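You operate a simulated robot arm through the tools that you are given. There is no shell and no other tool.

The job below is to be done with a simulated robot arm. You get a single attempt, and the scene is never put back.

JOB
Seal the clear bag at the card's heat, then switch the sealer off.
Fine: the bag on the sealer's bed; read the film card; push the bag up to the stop; press once the green lamp is lit.

The check looks at the end state, three seconds after you hand in, the way a careful person would. Anything else that was tipped, shoved, dropped, spilled or broken makes it a failure. Lids that push on must go on centred and level and be pressed home; caps that screw on are set level and turned clockwise until they are tight.

ROBOT AND FRAMES
A 7-joint arm with a two-finger parallel gripper, fixed in place. Base frame: the origin is on the floor under the middle of its stand, x ahead of it, y to its left, z up; the work surface is at about z = 780. Readings come in mm, degrees, newtons and seconds.
With the tool pointing down near the work surface it reaches from about 220 to 680 mm from the base axis. Its first joint turns from -66.0 to 66.0 degrees. Payload 2.4 kg.
Tool frame: the origin (TCP) lies between the finger pads and is the grasp point; the fingertips stand 30 mm ahead of it; z points along the fingers, y is the line along which they close. Largest opening 94 mm; finger width 28, thickness 10; the body of the gripper, 50 by 96 mm, starts 55 mm behind the TCP.
Orientation is that of the tool frame in the base frame, as a unit quaternion [x, y, z, w]. With the fingers straight down and closing along the base's y, the tool's x points along the base's -x, its y along +y and its z along -z.

CONTROLS
- The arm moves only by the tool servo_tool. Its argument "steps" is a list of rows, each a list of 7 numbers: the shift along the tool's x, y, z in mm, then the turn, a rotation vector about the tool's x, y, z in degrees, then the opening, from 0 (shut) to 1 (fully open). In form: [[dx, dy, dz, wx, wy, wz, gripper], ...]. A call has 1 to 20 rows; each row shifts and turns the commanded pose from where the row before left it, along the tool's axes as they then stand. Each row takes 0.2 s and may step no farther than 50 mm and 8.6 degrees from the row before; otherwise, or with a gripper value out of range, the whole call is refused. Where a pose cannot be reached the arm comes as near as it can. A force on the tool above 40 N (or 10 N above the force at the start of the call, whichever is more), or a blocked arm, ends the call early, and 0.2 s more pass. Each finger travels about 153 mm/s and halts on what it meets, pressing with about 27 N; the grip force reading is that of the motor and also rises with nothing between the fingers. The clock runs only during rows and for 0.2 s after the last one: add rows that do not move to give the fingers time. It gives the time, the measured TCP pose, the force on the tool (base axes), the opening and the grip force at its end, in the units of the frame above (readings bear some noise), with the torque about the TCP (base axes, N m) and any sound that the robot's microphone picked up, and new pictures: "show" is both (left out), scene, wrist or none.
- Cameras (640 x 400 px; columns grow to the right, rows downward): "scene" is fixed at [22.8, 462.6, 1449.1]; the picture's right is [-0.86, -0.52, 0.00], its down [-0.30, 0.50, -0.81] and it looks along [0.42, -0.69, -0.59] (base axes); focal length 267 px, centre (320, 200). "wrist" rides on the gripper at [76, 14, -102] in the tool frame; the picture's right is [-0.18, 0.98, 0.00], its down [-0.75, -0.14, -0.64] and it looks along [-0.63, -0.12, 0.77] (tool axes); focal length 243 px, centre (320, 200). There is no depth. A picture from a camera that has moved, and an enlarged one, comes with that camera's place and axes in the base frame and with its lens. The place of the scene camera against the robot may be out by one fixed shift of up to 12 mm in any direction.
- inspect(camera, box): a new picture of the part [left, top, right, bottom] of that camera's present view, enlarged. It takes no simulated time.
- finish_job(): hands the job in; it is judged then, once.

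Places have to be worked out from the pictures, the camera data and where the tool is seen. Open the gripper and draw the arm clear of the work before you hand the job in, unless the task says otherwise.

The tools are called after ">>>" as name(argument=value, ...) on one line, values as JSON. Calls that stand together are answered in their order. servo_tool: Moves the arm, as the interface text tells. Its arguments: {"type":"object","properties":{"steps":{"type":"array","items":{"type":"array","items":{"type":"number"}}},"show":{"type":"string","enum":["both","scene","wrist","none"]}},"required":["steps"]} The other tools are called the same way: inspect (camera, box) takes an enlarged picture of a part of a camera's view; finish_job () hands the job in.

At the start:

```text
t: 0.0
tcp_pos: [418.0, -103.8, 1185.2]
ee_rot: [0.0, 1.0, 0.0, 0.0]
force: [0.9, -0.6, -0.1]
moment: [-0.01, 0.0, 0.01]
gripper_width: 94.1
gripper_force: 0.1
```

scene: 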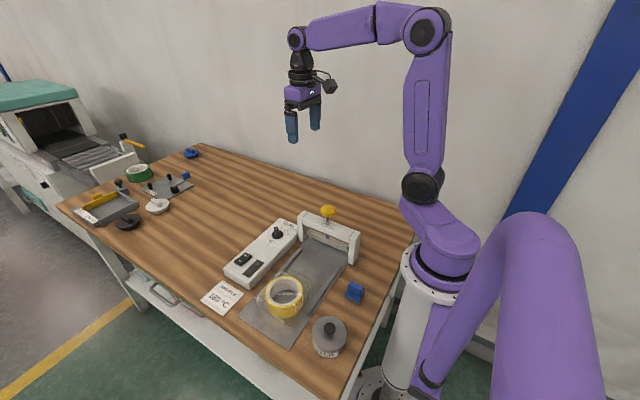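
wrist: 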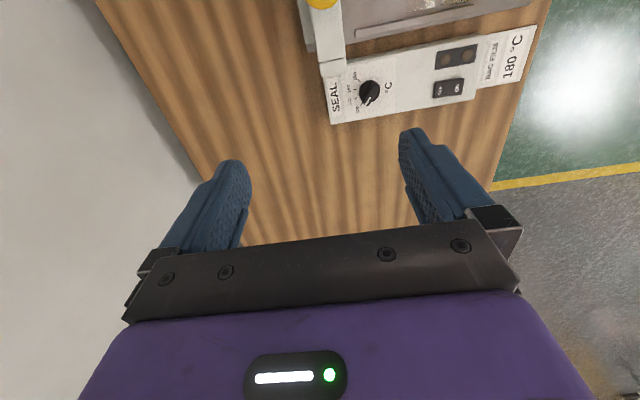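

I'll start by looking closely at the sealer, its control box and the card in both cameras.

>>> inspect(camera="scene", box=[190, 190, 380, 365])

>>> inspect(camera="wrist", box=[290, 0, 560, 170])

>>> inspect(camera="scene", box=[50, 130, 230, 240])

```text
2.29 times, centred on (285, 278) of scene
camera zoom: at [22.8, 462.6, 1449.1], right [-0.86, -0.52, 0.0], down [-0.3, 0.5, -0.81], along [0.42, -0.69, -0.59], focal length 611 px, centre (400, 23)
```

zoom: 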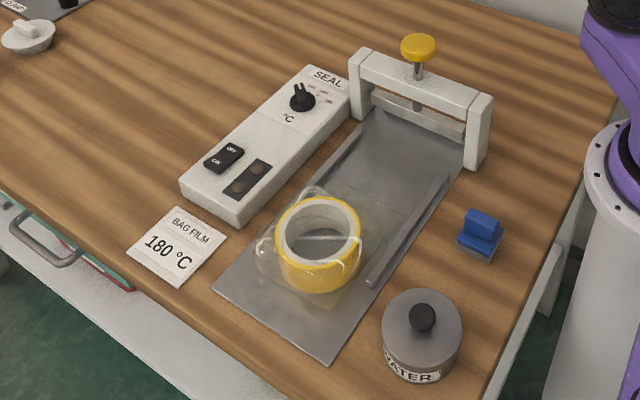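

```text
2.35 times, centred on (425, 85) of wrist
camera zoom: at [342.0, -89.5, 1288.3], right [0.18, 0.98, 0.0], down [0.75, -0.14, 0.64], along [0.63, -0.12, -0.77], focal length 571 px, centre (73, 471)
```

zoom: 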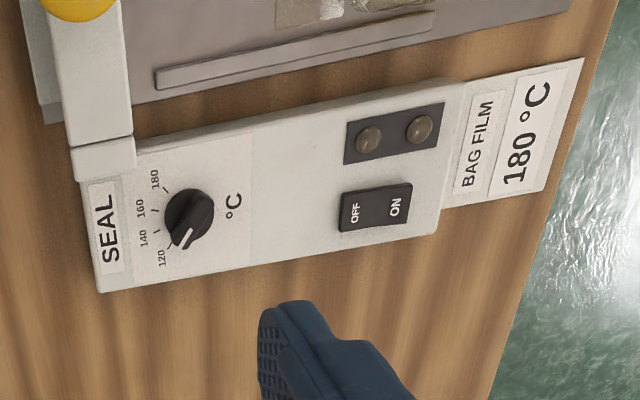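

```text
3.56 times, centred on (140, 185) of scene
camera zoom: at [22.8, 462.6, 1449.1], right [-0.86, -0.52, 0.0], down [-0.3, 0.5, -0.81], along [0.42, -0.69, -0.59], focal length 950 px, centre (960, 253)
```

zoom: 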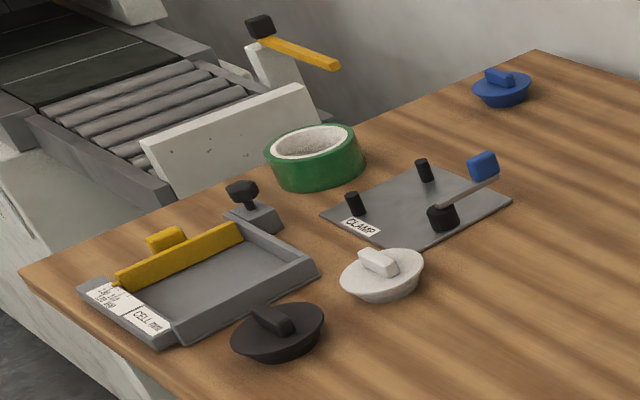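

The card reads BAG FILM 180 °C, the dial looks to stand near 120, both lamps are dark, and the bag (with a yellow roll in it) lies on the bed short of the press bar. I'll move the arm back and left so the wrist camera looks down on the bed and control box.

>>> servo_tool(steps=[[27, 32, 5, 0, 0, 0, 1], [27, 32, 5, 0, 0, 0, 1], [27, 32, 5, 0, 0, 0, 1], [27, 32, 5, 0, 0, 0, 1], [27, 32, 5, 0, 0, 0, 1], [0, 0, 0, 0, 0, 0, 1], [0, 0, 0, 0, 0, 0, 1]])

```text
t: 1.6
tcp_pos: [283.1, 56.0, 1161.3]
ee_rot: [0.0, 1.0, 0.0, 0.0]
force: [-0.1, 0.2, -0.1]
moment: [-0.03, -0.02, -0.02]
gripper_width: 93.9
gripper_force: 0.0
camera wrist: at [206.3, 70.8, 1265.1], right [0.18, 0.98, 0.0], down [0.75, -0.14, 0.64], along [0.63, -0.12, -0.77], focal length 243 px, centre (320, 200)
```

scene: 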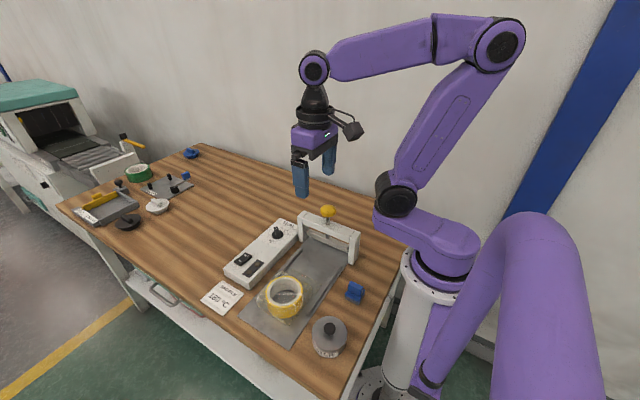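
wrist: 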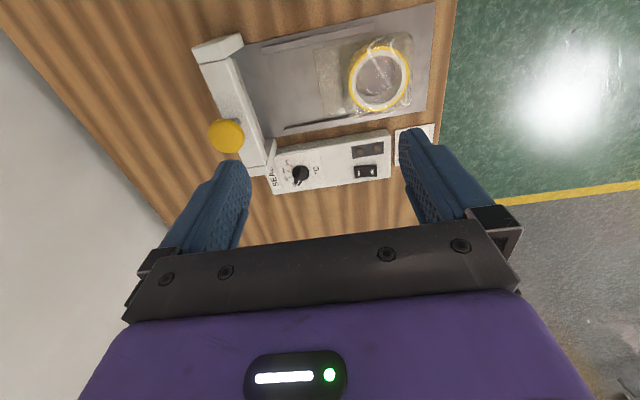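

Good view over the bed; I'll zoom in on the bed, press and panel.

>>> inspect(camera="wrist", box=[180, 0, 450, 170])

>>> inspect(camera="wrist", box=[250, 120, 410, 220])

>>> inspect(camera="scene", box=[230, 200, 370, 330])

```text
2.35 times, centred on (315, 85) of wrist
camera zoom: at [206.3, 70.8, 1265.1], right [0.18, 0.98, 0.0], down [0.75, -0.14, 0.64], along [0.63, -0.12, -0.77], focal length 571 px, centre (332, 471)
```

zoom: 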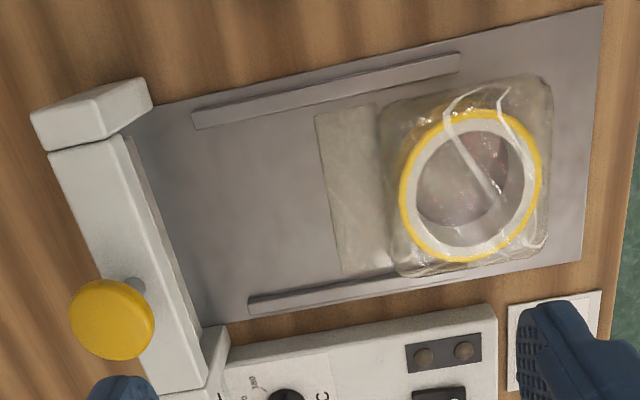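

```text
4.00 times, centred on (330, 170) of wrist
camera zoom: at [206.3, 70.8, 1265.1], right [0.18, 0.98, 0.0], down [0.75, -0.14, 0.64], along [0.63, -0.12, -0.77], focal length 970 px, centre (280, 320)
```

zoom: 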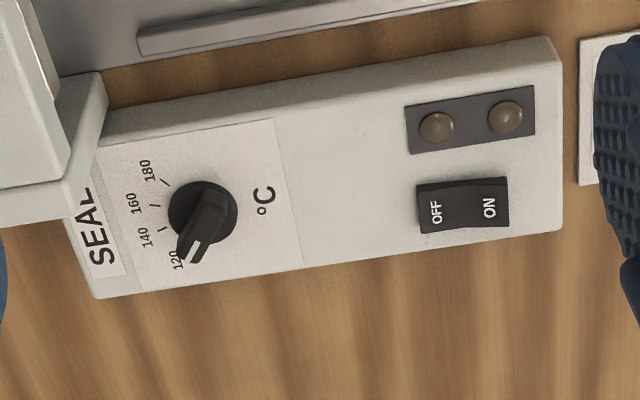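

```text
3.08 times, centred on (300, 265) of scene
camera zoom: at [22.7, 462.6, 1449.1], right [-0.86, -0.52, 0.0], down [-0.3, 0.5, -0.81], along [0.42, -0.69, -0.59], focal length 822 px, centre (382, 0)
```

zoom: 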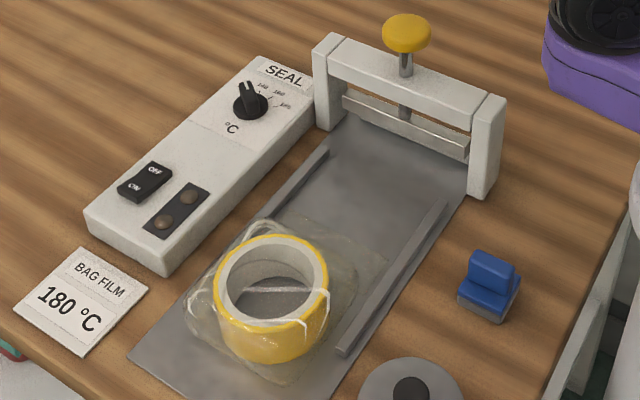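

Dial pointer stands at 120; knob is at about (484, -26, 829). Moving the open gripper above it for a close look.

>>> servo_tool(steps=[[-28.7, -11.7, 29, 0, 0, 0, 1], [-28.7, -11.7, 29, 0, 0, 0, 1], [-28.7, -11.7, 29, 0, 0, 0, 1], [-28.7, -11.7, 29, 0, 0, 0, 1], [-28.7, -11.7, 29, 0, 0, 0, 1], [-28.7, -11.7, 29, 0, 0, 0, 1], [-28.7, -11.7, 29, 0, 0, 0, 1], [0, 0, 0, 0, 0, 0, 1], [0, 0, 0, 0, 0, 0, 1]])

```text
t: 3.6
tcp_pos: [486.3, -24.4, 955.6]
ee_rot: [0.0, 1.0, 0.0, 0.001]
force: [0.4, 1.0, -0.7]
moment: [-0.02, 0.01, 0.01]
gripper_width: 94.0
gripper_force: 0.0
camera wrist: at [409.7, -11.3, 1059.4], right [0.18, 0.98, 0.0], down [0.75, -0.14, 0.64], along [0.63, -0.12, -0.77], focal length 243 px, centre (320, 200)
```

scene: 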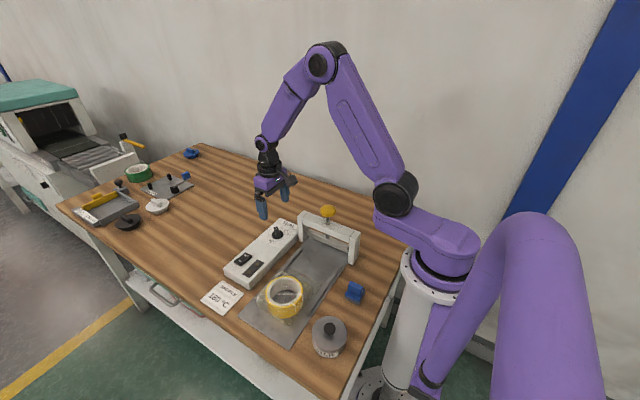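
wrist: 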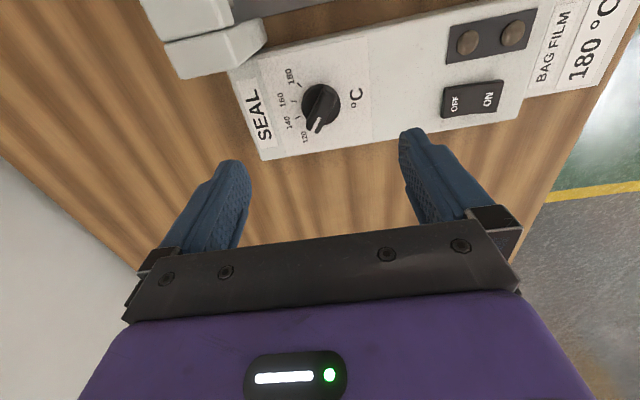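

>>> inspect(camera="wrist", box=[260, 50, 390, 150])

>>> inspect(camera="wrist", box=[420, 0, 560, 130])

>>> inspect(camera="scene", box=[245, 200, 315, 260])

```text
4.00 times, centred on (325, 100) of wrist
camera zoom: at [409.7, -11.3, 1059.4], right [0.18, 0.98, 0.0], down [0.75, -0.14, 0.64], along [0.63, -0.12, -0.77], focal length 970 px, centre (300, 600)
```

zoom: 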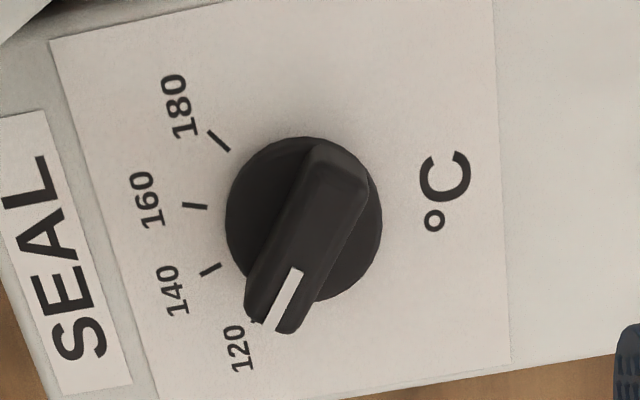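

```text
3.08 times, centred on (490, 65) of wrist
camera zoom: at [409.7, -11.3, 1059.4], right [0.18, 0.98, 0.0], down [0.75, -0.14, 0.64], along [0.63, -0.12, -0.77], focal length 746 px, centre (-203, 615)
```

zoom: 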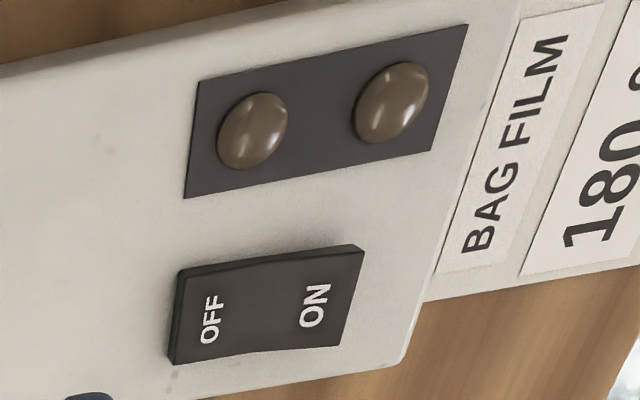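

```text
6.67 times, centred on (280, 230) of scene
camera zoom: at [22.8, 462.6, 1449.1], right [-0.86, -0.52, 0.0], down [-0.3, 0.5, -0.81], along [0.42, -0.69, -0.59], focal length 1782 px, centre (587, 0)
```

zoom: 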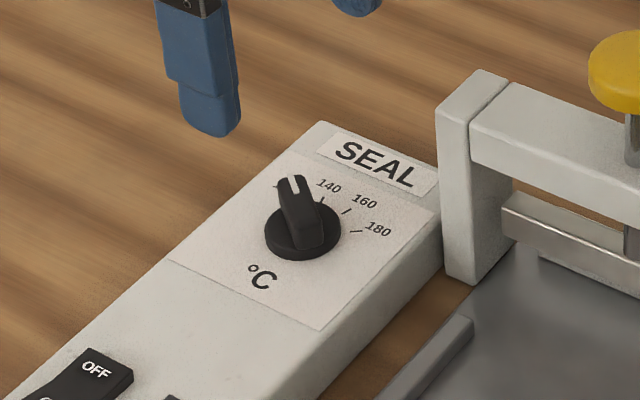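

The knob is a pointer bar at about (487.5, -25.5), bar top z≈838, pointing at -32° in the base frame, and the 180 tick is at about -139° (about 107° clockwise). I'll yaw the gripper about 32° clockwise so the fingers close across the bar, narrow the opening, and come down a bit.

>>> servo_tool(steps=[[0, 0, 0, 0, 0, 8.1, 0.6], [0, 0, 0, 0, 0, 8.1, 0.45], [0, 0, 0, 0, 0, 8.1, 0.45], [0, 0, 0, 0, 0, 8.1, 0.45], [0, 0, 20, 0, 0, 0, 0.45], [0, 0, 20, 0, 0, 0, 0.45], [0, 0, 0, 0, 0, 0, 0.45], [0, 0, 0, 0, 0, 0, 0.45]])

```text
t: 5.4
tcp_pos: [483.4, -26.1, 917.8]
ee_rot: [0.279, 0.96, 0.0, 0.0]
force: [-0.7, 0.2, 0.1]
moment: [0.03, 0.0, -0.03]
gripper_width: 42.3
gripper_force: 0.0
camera wrist: at [427.2, 27.1, 1020.9], right [0.68, 0.73, 0.0], down [0.56, -0.52, 0.64], along [0.47, -0.44, -0.77], focal length 243 px, centre (320, 200)
```

scene: 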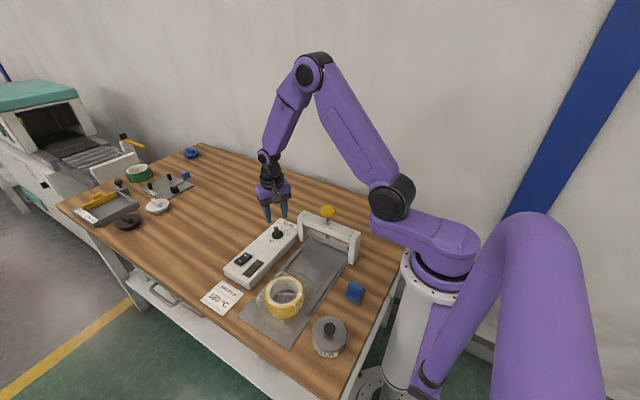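
wrist: 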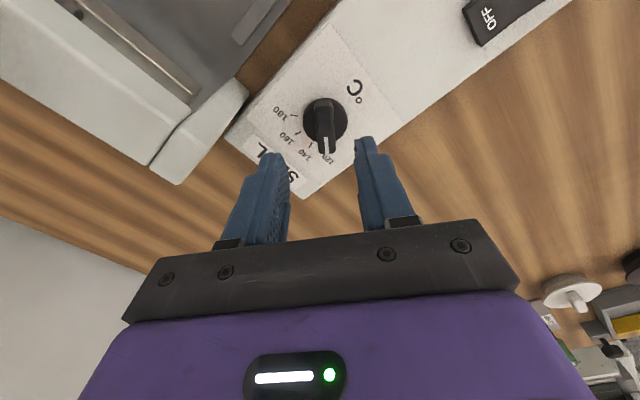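

Bar now looks aligned with the finger axis; I'll zoom to refine the knob's position.

>>> inspect(camera="wrist", box=[240, 60, 400, 200])

```text
2.86 times, centred on (320, 130) of wrist
camera zoom: at [427.2, 27.1, 1020.9], right [0.68, 0.73, 0.0], down [0.56, -0.52, 0.64], along [0.47, -0.44, -0.77], focal length 693 px, centre (320, 400)
```

zoom: 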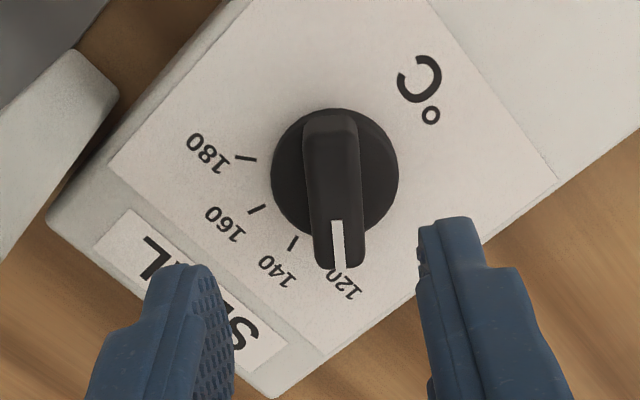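

Refined: knob axis about (487.4, -24.6), bar at about -36°, 180 tick at about -138°. I'll shift a few mm, yaw 3.6° more, and come down with the fingertips just above the bar top.

>>> servo_tool(steps=[[-2.6, 3.3, 0, 0, 0, 3.6, 0.45], [0, 0, 20, 0, 0, 0, 0.45], [0, 0, 20, 0, 0, 0, 0.45], [0, 0, 5, 0, 0, 0, 0.45], [0, 0, 0, 0, 0, 0, 0.45], [0, 0, 0, 0, 0, 0, 0.45]])

>>> inspect(camera="wrist", box=[220, 60, 420, 220])

>>> inspect(camera="scene", box=[245, 190, 315, 260])

```text
t: 6.8
tcp_pos: [488.9, -25.4, 872.3]
ee_rot: [0.31, 0.951, 0.0, 0.0]
force: [-0.5, 0.6, -0.6]
moment: [0.01, 0.01, 0.02]
gripper_width: 42.2
gripper_force: 0.1
camera wrist: at [435.4, 31.5, 975.8], right [0.73, 0.69, 0.0], down [0.53, -0.56, 0.64], along [0.44, -0.47, -0.77], focal length 243 px, centre (320, 200)
```

scene: 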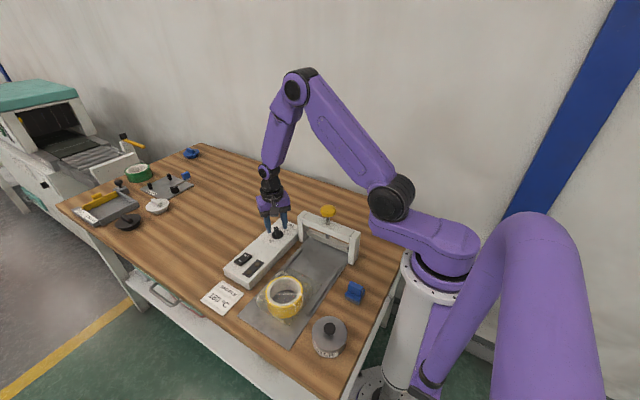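
wrist: 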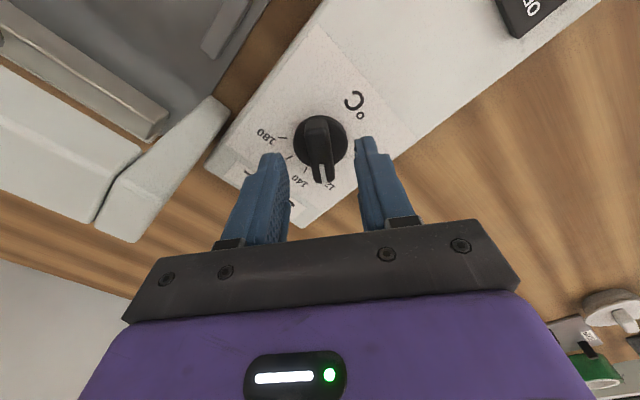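

```text
2.50 times, centred on (320, 140) of wrist
camera zoom: at [435.4, 31.5, 975.8], right [0.73, 0.69, 0.0], down [0.53, -0.56, 0.64], along [0.44, -0.47, -0.77], focal length 606 px, centre (320, 350)
```

zoom: 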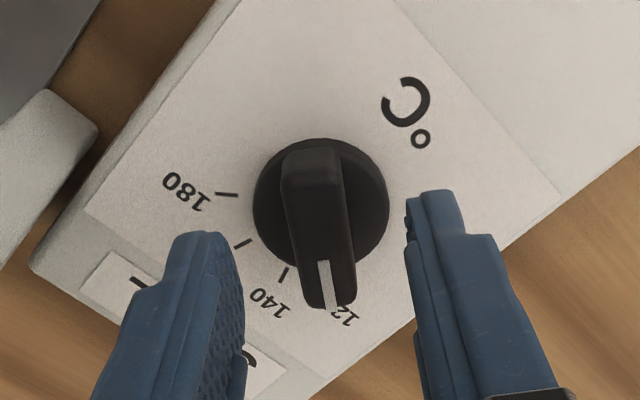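

```text
5.71 times, centred on (280, 225) of scene
camera zoom: at [22.8, 462.6, 1449.1], right [-0.86, -0.52, 0.0], down [-0.3, 0.5, -0.81], along [0.42, -0.69, -0.59], focal length 1527 px, centre (549, 57)
```

zoom: 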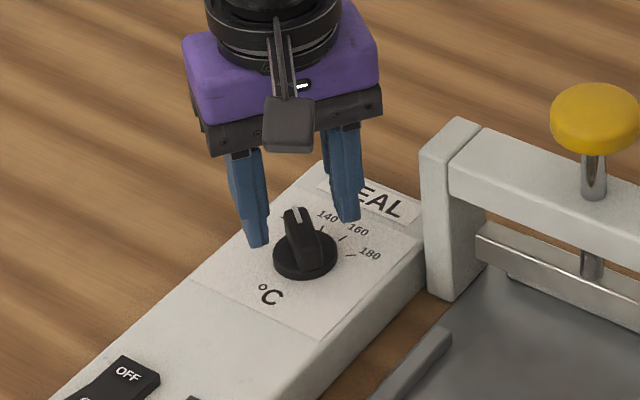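

The tool axis now sits on the knob axis. I'll turn 2° more, descend 14.5 mm so the pads straddle the bar, and close on it.

>>> servo_tool(steps=[[0, 0, 7.5, 0, 0, 2, 0.45], [0, 0, 7, 0, 0, 0, 0.45], [0, 0, 0, 0, 0, 0, 0.45], [0, 0, 0, 0, 0, 0, 0.0], [0, 0, 0, 0, 0, 0, 0.0], [0, 0, 0, 0, 0, 0, 0.0]])

>>> inspect(camera="wrist", box=[220, 60, 420, 220])

```text
t: 8.2
tcp_pos: [488.6, -24.0, 858.4]
ee_rot: [0.326, 0.945, 0.0, 0.0]
force: [0.5, -0.6, -2.5]
moment: [-0.14, -0.23, 0.04]
gripper_width: 14.9
gripper_force: 45.3
camera wrist: at [437.6, 33.4, 961.8], right [0.75, 0.66, 0.0], down [0.51, -0.58, 0.64], along [0.42, -0.48, -0.77], focal length 243 px, centre (320, 200)
```

scene: 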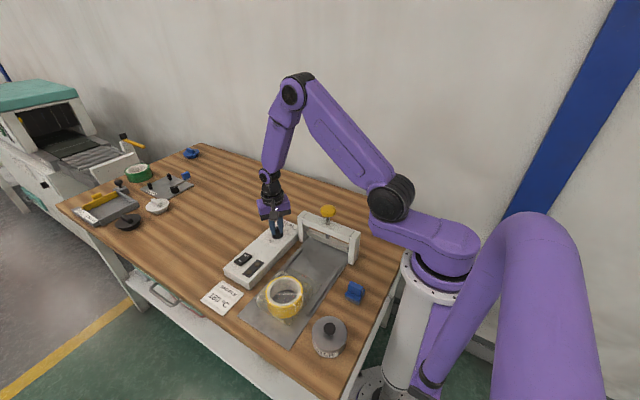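
wrist: 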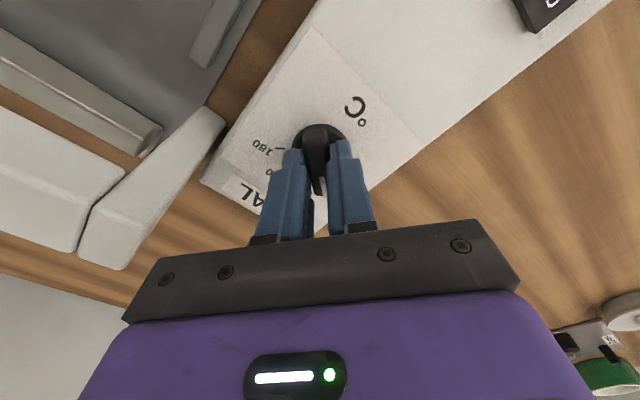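

```text
2.50 times, centred on (320, 140) of wrist
camera zoom: at [437.6, 33.4, 961.8], right [0.75, 0.66, 0.0], down [0.51, -0.58, 0.64], along [0.42, -0.48, -0.77], focal length 606 px, centre (320, 350)
```

zoom: 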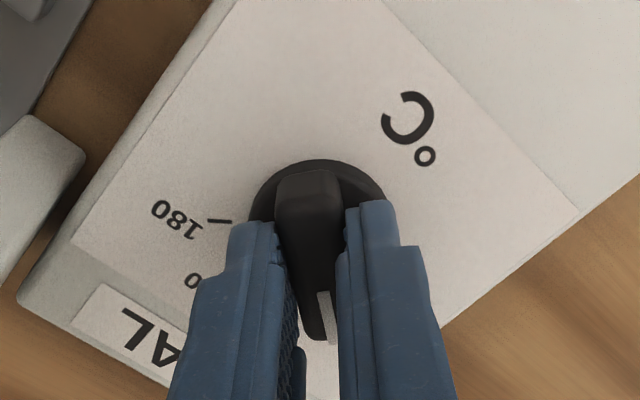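

The bar is gripped (14.9 mm). Turning clockwise 48° first and checking readings.

>>> servo_tool(steps=[[0, 0, 0, 0, 0, 8, 0.0], [0, 0, 0, 0, 0, 8, 0.0], [0, 0, 0, 0, 0, 8, 0.0], [0, 0, 0, 0, 0, 8, 0.0], [0, 0, 0, 0, 0, 8, 0.0], [0, 0, 0, 0, 0, 8, 0.0], [0, 0, 0, 0, 0, 0, 0.0], [0, 0, 0, 0, 0, 0, 0.0]])

>>> inspect(camera="wrist", box=[220, 60, 420, 220])

```text
t: 10.0
tcp_pos: [488.8, -23.1, 859.1]
ee_rot: [0.683, 0.73, 0.002, 0.003]
force: [7.6, -2.5, 29.9]
moment: [-0.46, 0.06, 0.02]
gripper_width: 14.7
gripper_force: 45.3
camera wrist: at [497.8, 52.6, 961.7], right [0.99, -0.12, 0.01], down [-0.09, -0.76, 0.64], along [-0.07, -0.64, -0.77], focal length 243 px, centre (320, 200)
```

scene: 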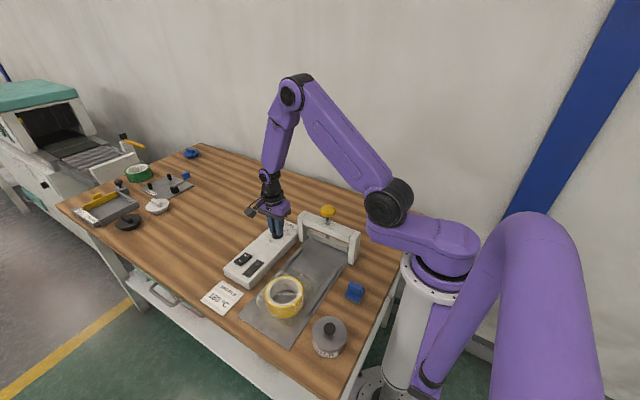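
wrist: 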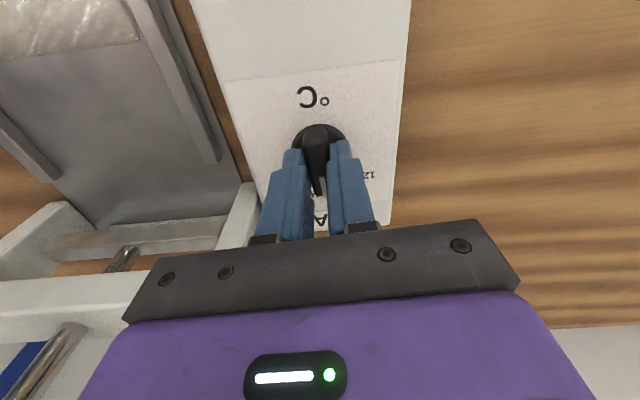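

```text
2.50 times, centred on (320, 140) of wrist
camera zoom: at [497.8, 52.6, 961.7], right [0.99, -0.12, 0.01], down [-0.09, -0.76, 0.64], along [-0.07, -0.64, -0.77], focal length 606 px, centre (320, 350)
```

zoom: 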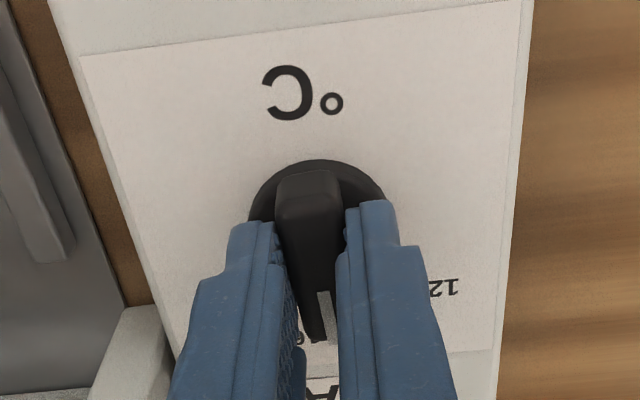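

The knob follows (yaw 86°), but about 30 N of vertical force has built up through the grip. I'll release to relieve it, check, and regrip.

>>> servo_tool(steps=[[0, 0, 0, 0, 0, 0, 0.3], [0, 0, 0, 0, 0, 0, 0.3], [0, 0, 0, 0, 0, 0, 0.3]], show="wrist")

>>> inspect(camera="wrist", box=[220, 60, 420, 220])

```text
t: 10.8
tcp_pos: [487.3, -24.3, 856.7]
ee_rot: [0.682, 0.731, -0.001, 0.001]
force: [0.2, 0.0, -0.2]
moment: [0.05, -0.02, 0.02]
gripper_width: 28.2
gripper_force: 0.1
camera wrist: at [496.5, 52.9, 960.4], right [0.99, -0.12, 0.0], down [-0.09, -0.76, 0.64], along [-0.07, -0.64, -0.77], focal length 243 px, centre (320, 200)
```

wrist: 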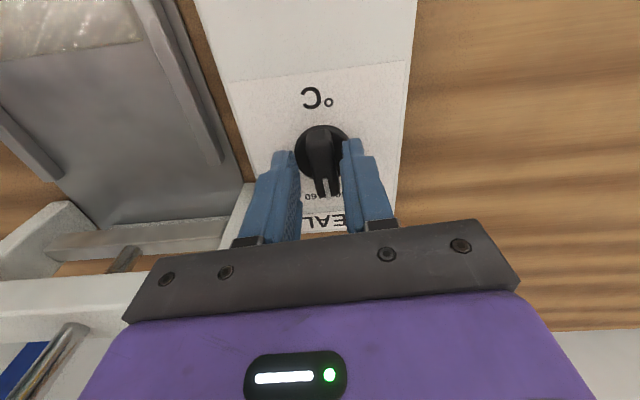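

```text
2.50 times, centred on (320, 140) of wrist
camera zoom: at [496.5, 52.9, 960.4], right [0.99, -0.12, 0.0], down [-0.09, -0.76, 0.64], along [-0.07, -0.64, -0.77], focal length 606 px, centre (320, 350)
```

zoom: 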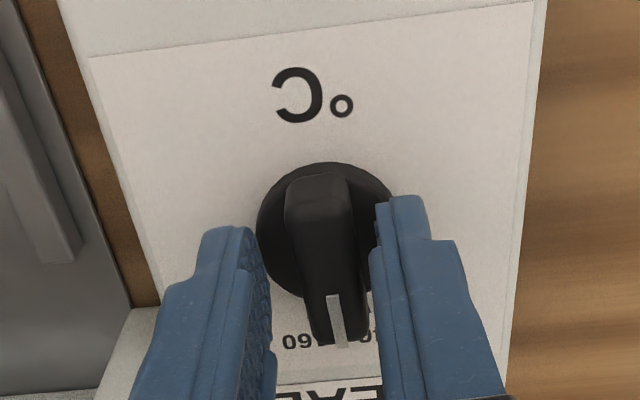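

Force is back to zero with the pointer at about -86°. Regrip and turn 26° more, then release again to avoid force build-up.

>>> servo_tool(steps=[[0, 0, -1, 0, 0, 0, 0.3], [0, 0, 0, 0, 0, 0, 0.0], [0, 0, 0, 0, 0, 0, 0.0], [0, 0, 0, 0, 0, 8, 0.0], [0, 0, 0, 0, 0, 8, 0.0], [0, 0, 0, 0, 0, 8, 0.0], [0, 0, 0, 0, 0, 4, 0.0], [0, 0, 0, 0, 0, 0, 0.0], [0, 0, 0, 0, 0, 0, 0.3], [0, 0, 0, 0, 0, 0, 0.3]], show="wrist")

>>> inspect(camera="wrist", box=[220, 60, 420, 220])

```text
t: 13.0
tcp_pos: [487.3, -23.8, 857.1]
ee_rot: [0.839, 0.545, 0.0, -0.001]
force: [-0.8, -0.5, -0.3]
moment: [-0.01, 0.0, 0.01]
gripper_width: 28.4
gripper_force: 0.1
camera wrist: at [531.7, 39.6, 961.1], right [0.82, -0.57, 0.0], down [-0.43, -0.63, 0.64], along [-0.37, -0.53, -0.77], focal length 243 px, centre (320, 200)
```

wrist: 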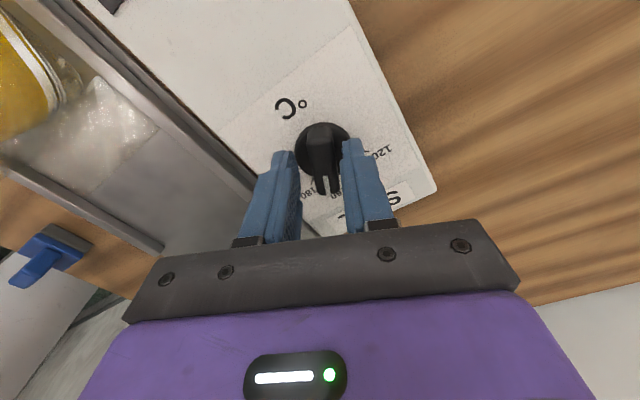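

```text
2.50 times, centred on (320, 140) of wrist
camera zoom: at [531.7, 39.6, 961.1], right [0.82, -0.57, 0.0], down [-0.43, -0.63, 0.64], along [-0.37, -0.53, -0.77], focal length 606 px, centre (320, 350)
```

zoom: 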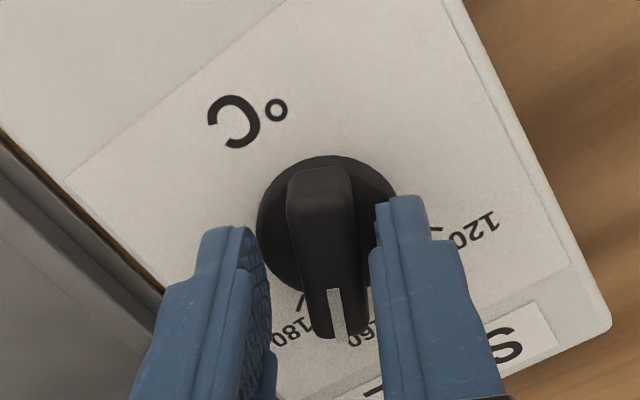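

Pointer is now at about -114° and the 180 tick at about -139°, so I regrip and turn 25° more.

>>> servo_tool(steps=[[0, 0, -0.5, 0, 0, 0, 0.3], [0, 0, 0, 0, 0, 0, 0.0], [0, 0, 0, 0, 0, 0, 0.0], [0, 0, 0, 0, 0, 8, 0.0], [0, 0, 0, 0, 0, 8, 0.0], [0, 0, 0, 0, 0, 8, 0.0], [0, 0, 0, 0, 0, 1, 0.0], [0, 0, 0, 0, 0, 0, 0.0], [0, 0, 0, 0, 0, 0, 0.0], [0, 0, 0, 0, 0, 0, 0.4], [0, 0, 0, 0, 0, 0, 0.4]], show="wrist")

>>> inspect(camera="wrist", box=[220, 60, 420, 220])

```text
t: 15.4
tcp_pos: [487.9, -23.6, 858.3]
ee_rot: [0.937, 0.35, -0.001, -0.001]
force: [-0.1, -0.5, 0.3]
moment: [-0.02, -0.02, -0.01]
gripper_width: 37.5
gripper_force: 0.0
camera wrist: at [554.4, 15.5, 962.0], right [0.51, -0.86, 0.0], down [-0.66, -0.39, 0.64], along [-0.56, -0.32, -0.77], focal length 243 px, centre (320, 200)
```

wrist: 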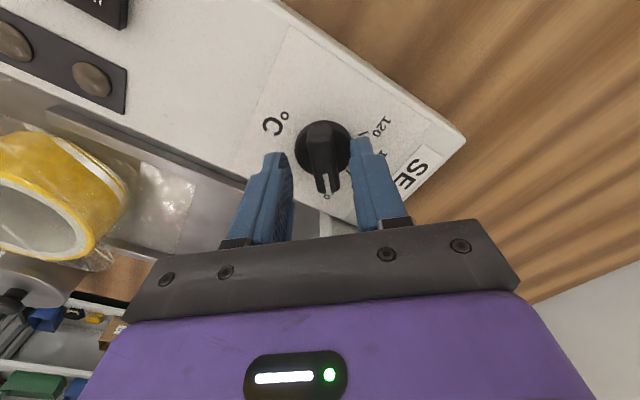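

```text
2.50 times, centred on (320, 140) of wrist
camera zoom: at [554.4, 15.5, 962.0], right [0.51, -0.86, 0.0], down [-0.66, -0.39, 0.64], along [-0.56, -0.32, -0.77], focal length 606 px, centre (320, 350)
```

zoom: 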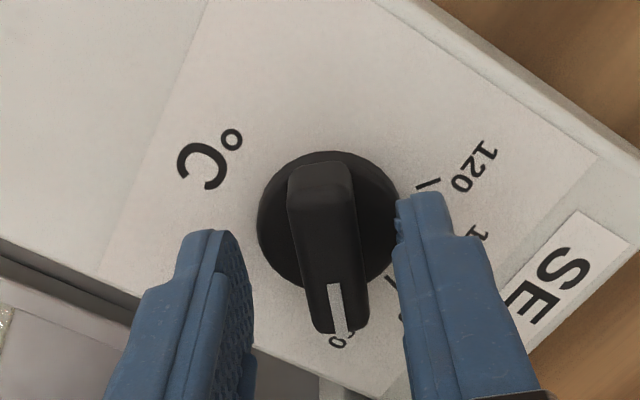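

The tool yaw reads 139°. I'll lift straight up to see the pointer against the ticks.

>>> servo_tool(steps=[[0, 0, -10, 0, 0, 0, 0.4], [0, 0, -35, 0, 0, 0, 0.4], [0, 0, -35, 0, 0, 0, 0.4], [0, 0, 0, 0, 0, 0, 0.4], [0, 0, 0, 0, 0, 0, 0.4]], show="wrist")

>>> inspect(camera="wrist", box=[250, 30, 410, 150])

>>> inspect(camera="scene", box=[245, 210, 315, 260])

```text
t: 16.6
tcp_pos: [486.3, -23.9, 939.2]
ee_rot: [0.937, 0.35, 0.001, 0.0]
force: [-0.8, 0.3, 0.7]
moment: [0.01, -0.03, -0.01]
gripper_width: 37.6
gripper_force: 0.1
camera wrist: at [554.0, 15.0, 1042.8], right [0.51, -0.86, 0.0], down [-0.66, -0.39, 0.64], along [-0.55, -0.32, -0.77], focal length 243 px, centre (320, 200)
```

wrist: 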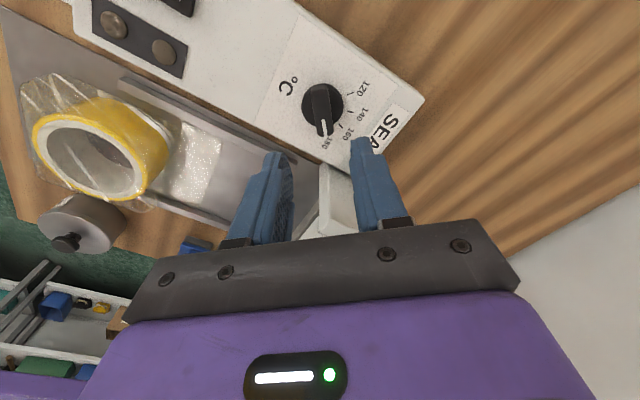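

```text
3.33 times, centred on (330, 90) of wrist
camera zoom: at [554.0, 15.0, 1042.8], right [0.51, -0.86, 0.0], down [-0.66, -0.39, 0.64], along [-0.55, -0.32, -0.77], focal length 809 px, centre (287, 567)
```

zoom: 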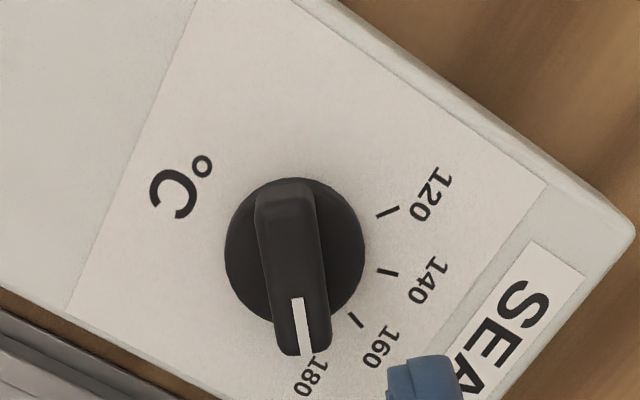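

```text
8.00 times, centred on (280, 235) of scene
camera zoom: at [22.8, 462.6, 1449.1], right [-0.86, -0.52, 0.0], down [-0.3, 0.5, -0.81], along [0.42, -0.69, -0.59], focal length 2138 px, centre (640, -80)
```

zoom: 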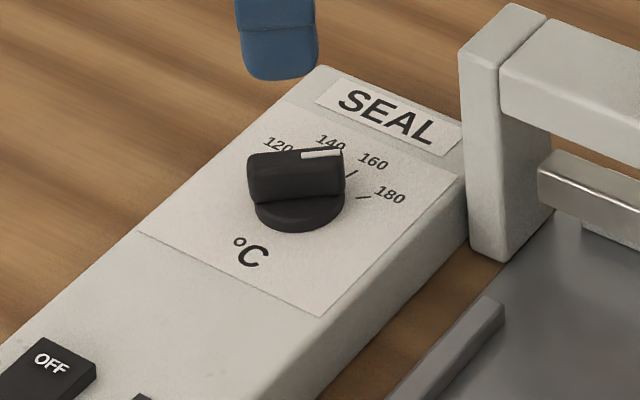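

In this view the pointer covers the 180 tick; I want a straight-down look to confirm. I'll unwind the yaw and put the wrist camera directly above the dial.

>>> servo_tool(steps=[[0, 0, 0, 0, 0, -8.2, 0.4], [0, 0, 0, 0, 0, -8.2, 0.4], [0, 0, 0, 0, 0, -8.2, 0.4], [0, 0, 0, 0, 0, -8.2, 0.4], [0, 0, 0, 0, 0, -8.2, 0.4], [0, 0, 0, 0, 0, -8.2, 0.4], [0, 0, 0, 0, 0, -8.2, 0.4], [0, 0, 0, 0, 0, -8.2, 0.4], [0, 0, 0, 0, 0, -8.2, 0.4], [0, 0, 0, 0, 0, -8.2, 0.4], [0, 0, 0, 0, 0, -8.2, 0.4], [0, 0, 0, 0, 0, -8.2, 0.4], [0, 0, 0, 0, 0, -8.2, 0.4], [0, 0, 0, 0, 0, -8.2, 0.4], [0, 0, 0, 0, 0, -8.2, 0.4], [0, 0, 0, 0, 0, -8.2, 0.4], [0, 0, 0, 0, 0, -8.2, 0.4], [-35, -7, 0, 0, 0, 0, 0.4], [-35, -7, 0, 0, 0, 0, 0.4], [0, 0, 0, 0, 0, 0, 0.4]], show="wrist")

>>> inspect(camera="wrist", box=[240, 0, 400, 100])

```text
t: 20.8
tcp_pos: [558.6, -39.2, 940.9]
ee_rot: [-0.003, 1.0, 0.0, -0.001]
force: [-0.6, -0.1, -0.4]
moment: [0.0, -0.03, -0.02]
gripper_width: 37.7
gripper_force: 0.1
camera wrist: at [481.8, -25.8, 1043.1], right [0.18, 0.98, 0.0], down [0.75, -0.14, 0.64], along [0.63, -0.11, -0.77], focal length 243 px, centre (320, 200)
```

wrist: 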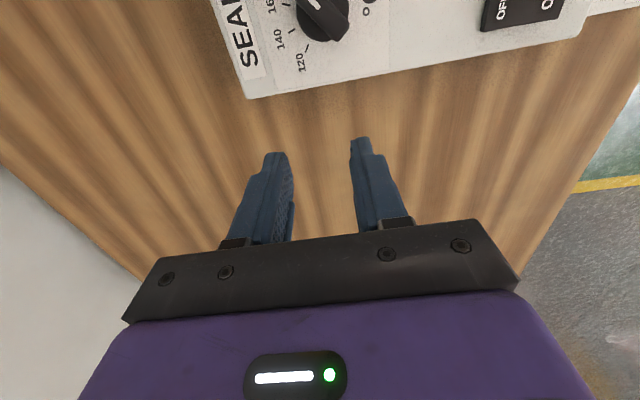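

```text
4.00 times, centred on (320, 50) of wrist
camera zoom: at [481.8, -25.8, 1043.1], right [0.18, 0.98, 0.0], down [0.75, -0.14, 0.64], along [0.63, -0.11, -0.77], focal length 970 px, centre (320, 800)
```

zoom: 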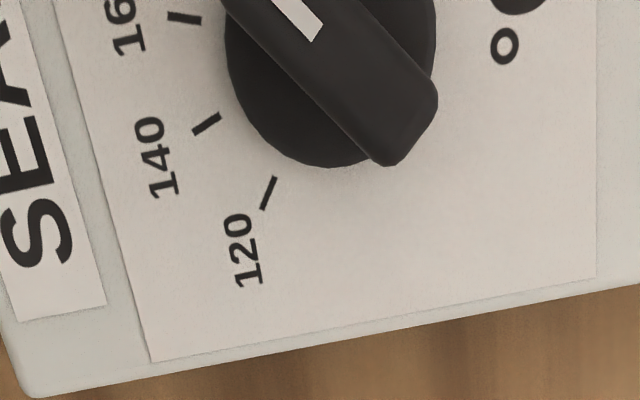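

Moving back 30 mm in x so the whole dial is in frame.

>>> servo_tool(steps=[[32, 0, 0, 0, 0, 0, 0.4], [0, 0, 0, 0, 0, 0, 0.4], [0, 0, 0, 0, 0, 0, 0.4]], show="wrist")

>>> inspect(camera="wrist", box=[250, 0, 390, 100])

```text
t: 21.6
tcp_pos: [525.6, -39.1, 939.1]
ee_rot: [-0.004, 1.0, -0.001, 0.0]
force: [0.4, 0.2, 0.3]
moment: [0.04, -0.01, 0.02]
gripper_width: 37.8
gripper_force: 0.1
camera wrist: at [449.4, -23.9, 1042.6], right [0.18, 0.98, 0.0], down [0.75, -0.14, 0.64], along [0.63, -0.11, -0.77], focal length 243 px, centre (320, 200)
```

wrist: 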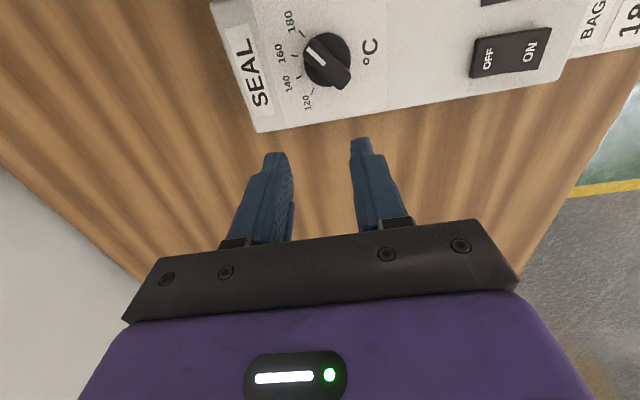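

```text
4.00 times, centred on (320, 50) of wrist
camera zoom: at [449.4, -23.9, 1042.6], right [0.18, 0.98, 0.0], down [0.75, -0.14, 0.64], along [0.63, -0.11, -0.77], focal length 970 px, centre (320, 800)
```

zoom: 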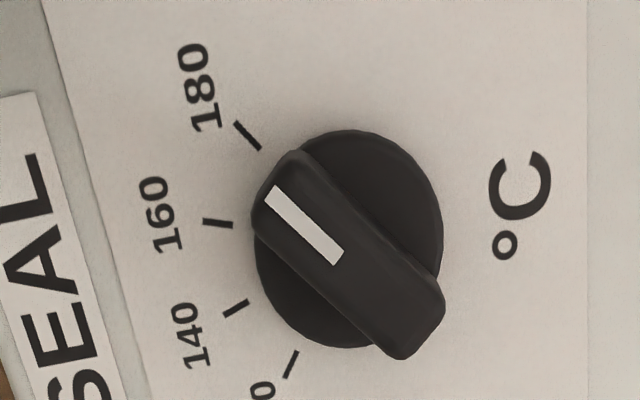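

The pointer sits on the 180 mark within about 1–2° (≈1 °C). Now I'll zoom on the rocker to locate its ON side.

>>> inspect(camera="wrist", box=[440, 0, 580, 100])

```text
4.00 times, centred on (510, 50) of wrist
camera zoom: at [449.4, -23.9, 1042.6], right [0.18, 0.98, 0.0], down [0.75, -0.14, 0.64], along [0.63, -0.11, -0.77], focal length 970 px, centre (-440, 800)
```

zoom: 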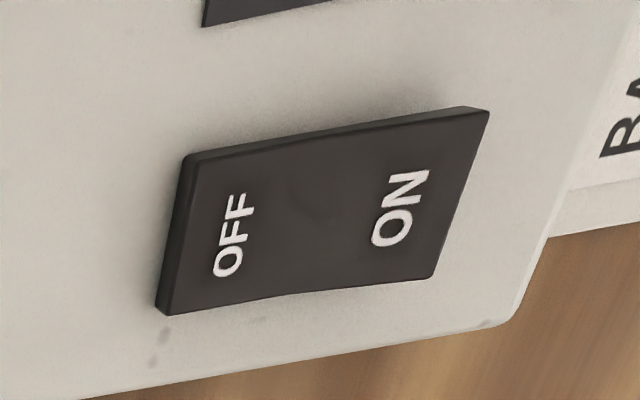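

Rocker spans about x 495–524, y 87–140, with ON at about (511, 129). I'll move the camera near-overhead of the rocker to read its tilt and close the fingers for pressing.

>>> servo_tool(steps=[[-4, 34.5, 0, 0, 0, 0, 0.2], [-4, 34.5, 0, 0, 0, 0, 0], [-4, 34.5, 0, 0, 0, 0, 0], [-4, 34.5, 0, 0, 0, 0, 0], [0, 0, 0, 0, 0, 0, 0], [0, 0, 0, 0, 0, 0, 0]])

>>> inspect(camera="wrist", box=[230, 0, 410, 120])

>>> inspect(camera="scene", box=[215, 240, 285, 295])

```text
t: 23.0
tcp_pos: [543.3, 100.1, 938.6]
ee_rot: [-0.004, 1.0, 0.0, 0.0]
force: [1.8, 0.8, -1.3]
moment: [-0.01, -0.02, -0.01]
gripper_width: 0.2
gripper_force: 26.6
camera wrist: at [465.6, 113.7, 1042.6], right [0.18, 0.98, 0.0], down [0.75, -0.14, 0.64], along [0.63, -0.11, -0.77], focal length 243 px, centre (320, 200)
```

scene: 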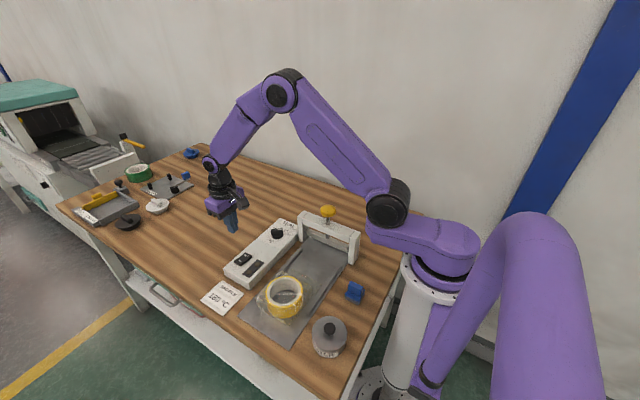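
wrist: 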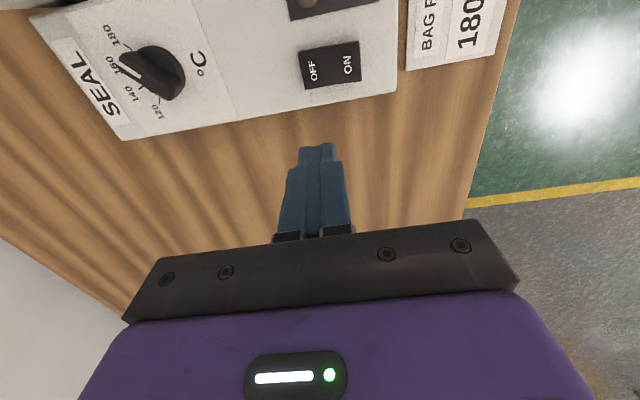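

```text
3.33 times, centred on (320, 60) of wrist
camera zoom: at [465.6, 113.7, 1042.6], right [0.18, 0.98, 0.0], down [0.75, -0.14, 0.64], along [0.63, -0.11, -0.77], focal length 809 px, centre (320, 667)
```

zoom: 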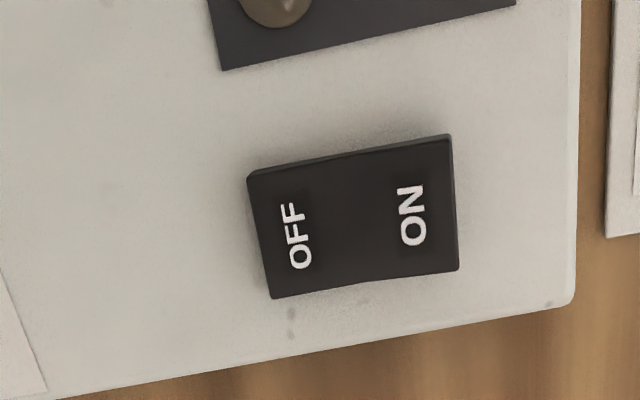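

```text
7.27 times, centred on (250, 268) of scene
camera zoom: at [22.7, 462.6, 1449.1], right [-0.86, -0.52, 0.0], down [-0.3, 0.5, -0.81], along [0.42, -0.69, -0.59], focal length 1944 px, centre (829, -291)
```

zoom: 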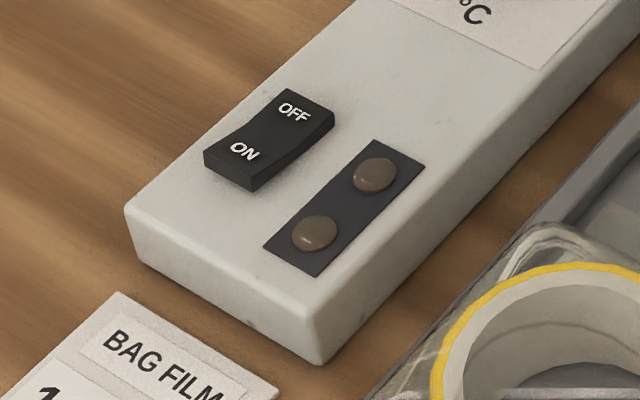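

The ON end stands raised (switch off). I'll bring the closed fingertips above the ON end at about (511, 131).

>>> servo_tool(steps=[[16, 15.5, 5, 0, 0, 0, 0], [16, 15.5, 25, 0, 0, 0, 0], [0, 0, 30, 0, 0, 0, 0], [0, 0, 0, 0, 0, 0, 0], [0, 0, 0, 0, 0, 0, 0]])

>>> inspect(camera="scene", box=[215, 220, 285, 295])

>>> inspect(camera="wrist", box=[240, 60, 400, 220])

```text
t: 24.2
tcp_pos: [511.1, 129.7, 877.1]
ee_rot: [-0.003, 1.0, 0.0, 0.0]
force: [0.4, 0.1, -0.1]
moment: [0.0, 0.01, -0.01]
gripper_width: 0.1
gripper_force: 26.9
camera wrist: at [434.1, 143.0, 980.5], right [0.18, 0.98, 0.0], down [0.75, -0.14, 0.64], along [0.63, -0.11, -0.77], focal length 243 px, centre (320, 200)
```

scene: 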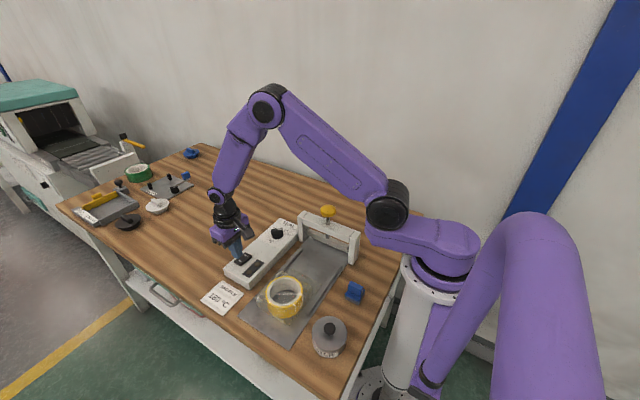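
wrist: 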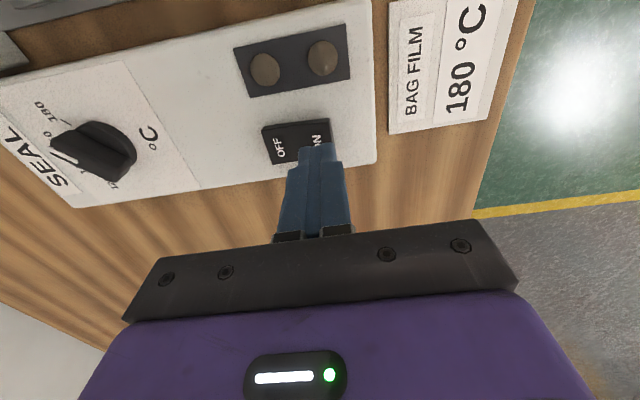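

```text
5.33 times, centred on (250, 258) of scene
camera zoom: at [22.8, 462.6, 1449.1], right [-0.86, -0.52, 0.0], down [-0.3, 0.5, -0.81], along [0.42, -0.69, -0.59], focal length 1425 px, centre (693, -107)
```

zoom: 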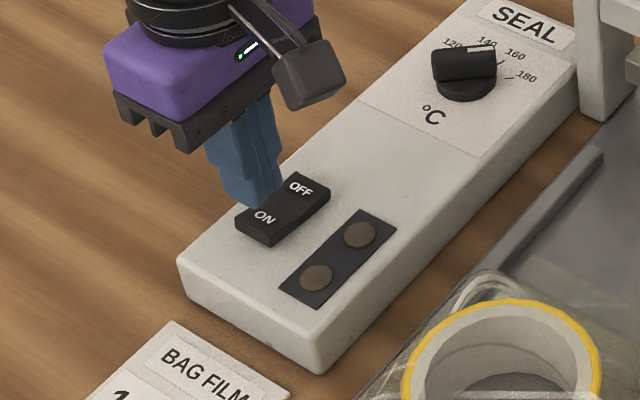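

```text
2.50 times, centred on (320, 140) of wrist
camera zoom: at [434.1, 143.0, 980.5], right [0.18, 0.98, 0.0], down [0.75, -0.14, 0.64], along [0.63, -0.11, -0.77], focal length 606 px, centre (320, 350)
```

zoom: 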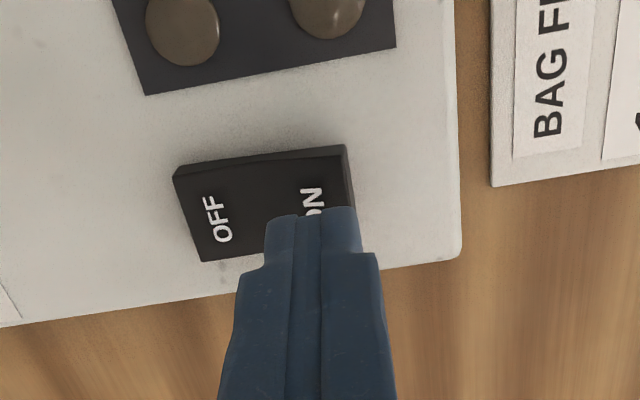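

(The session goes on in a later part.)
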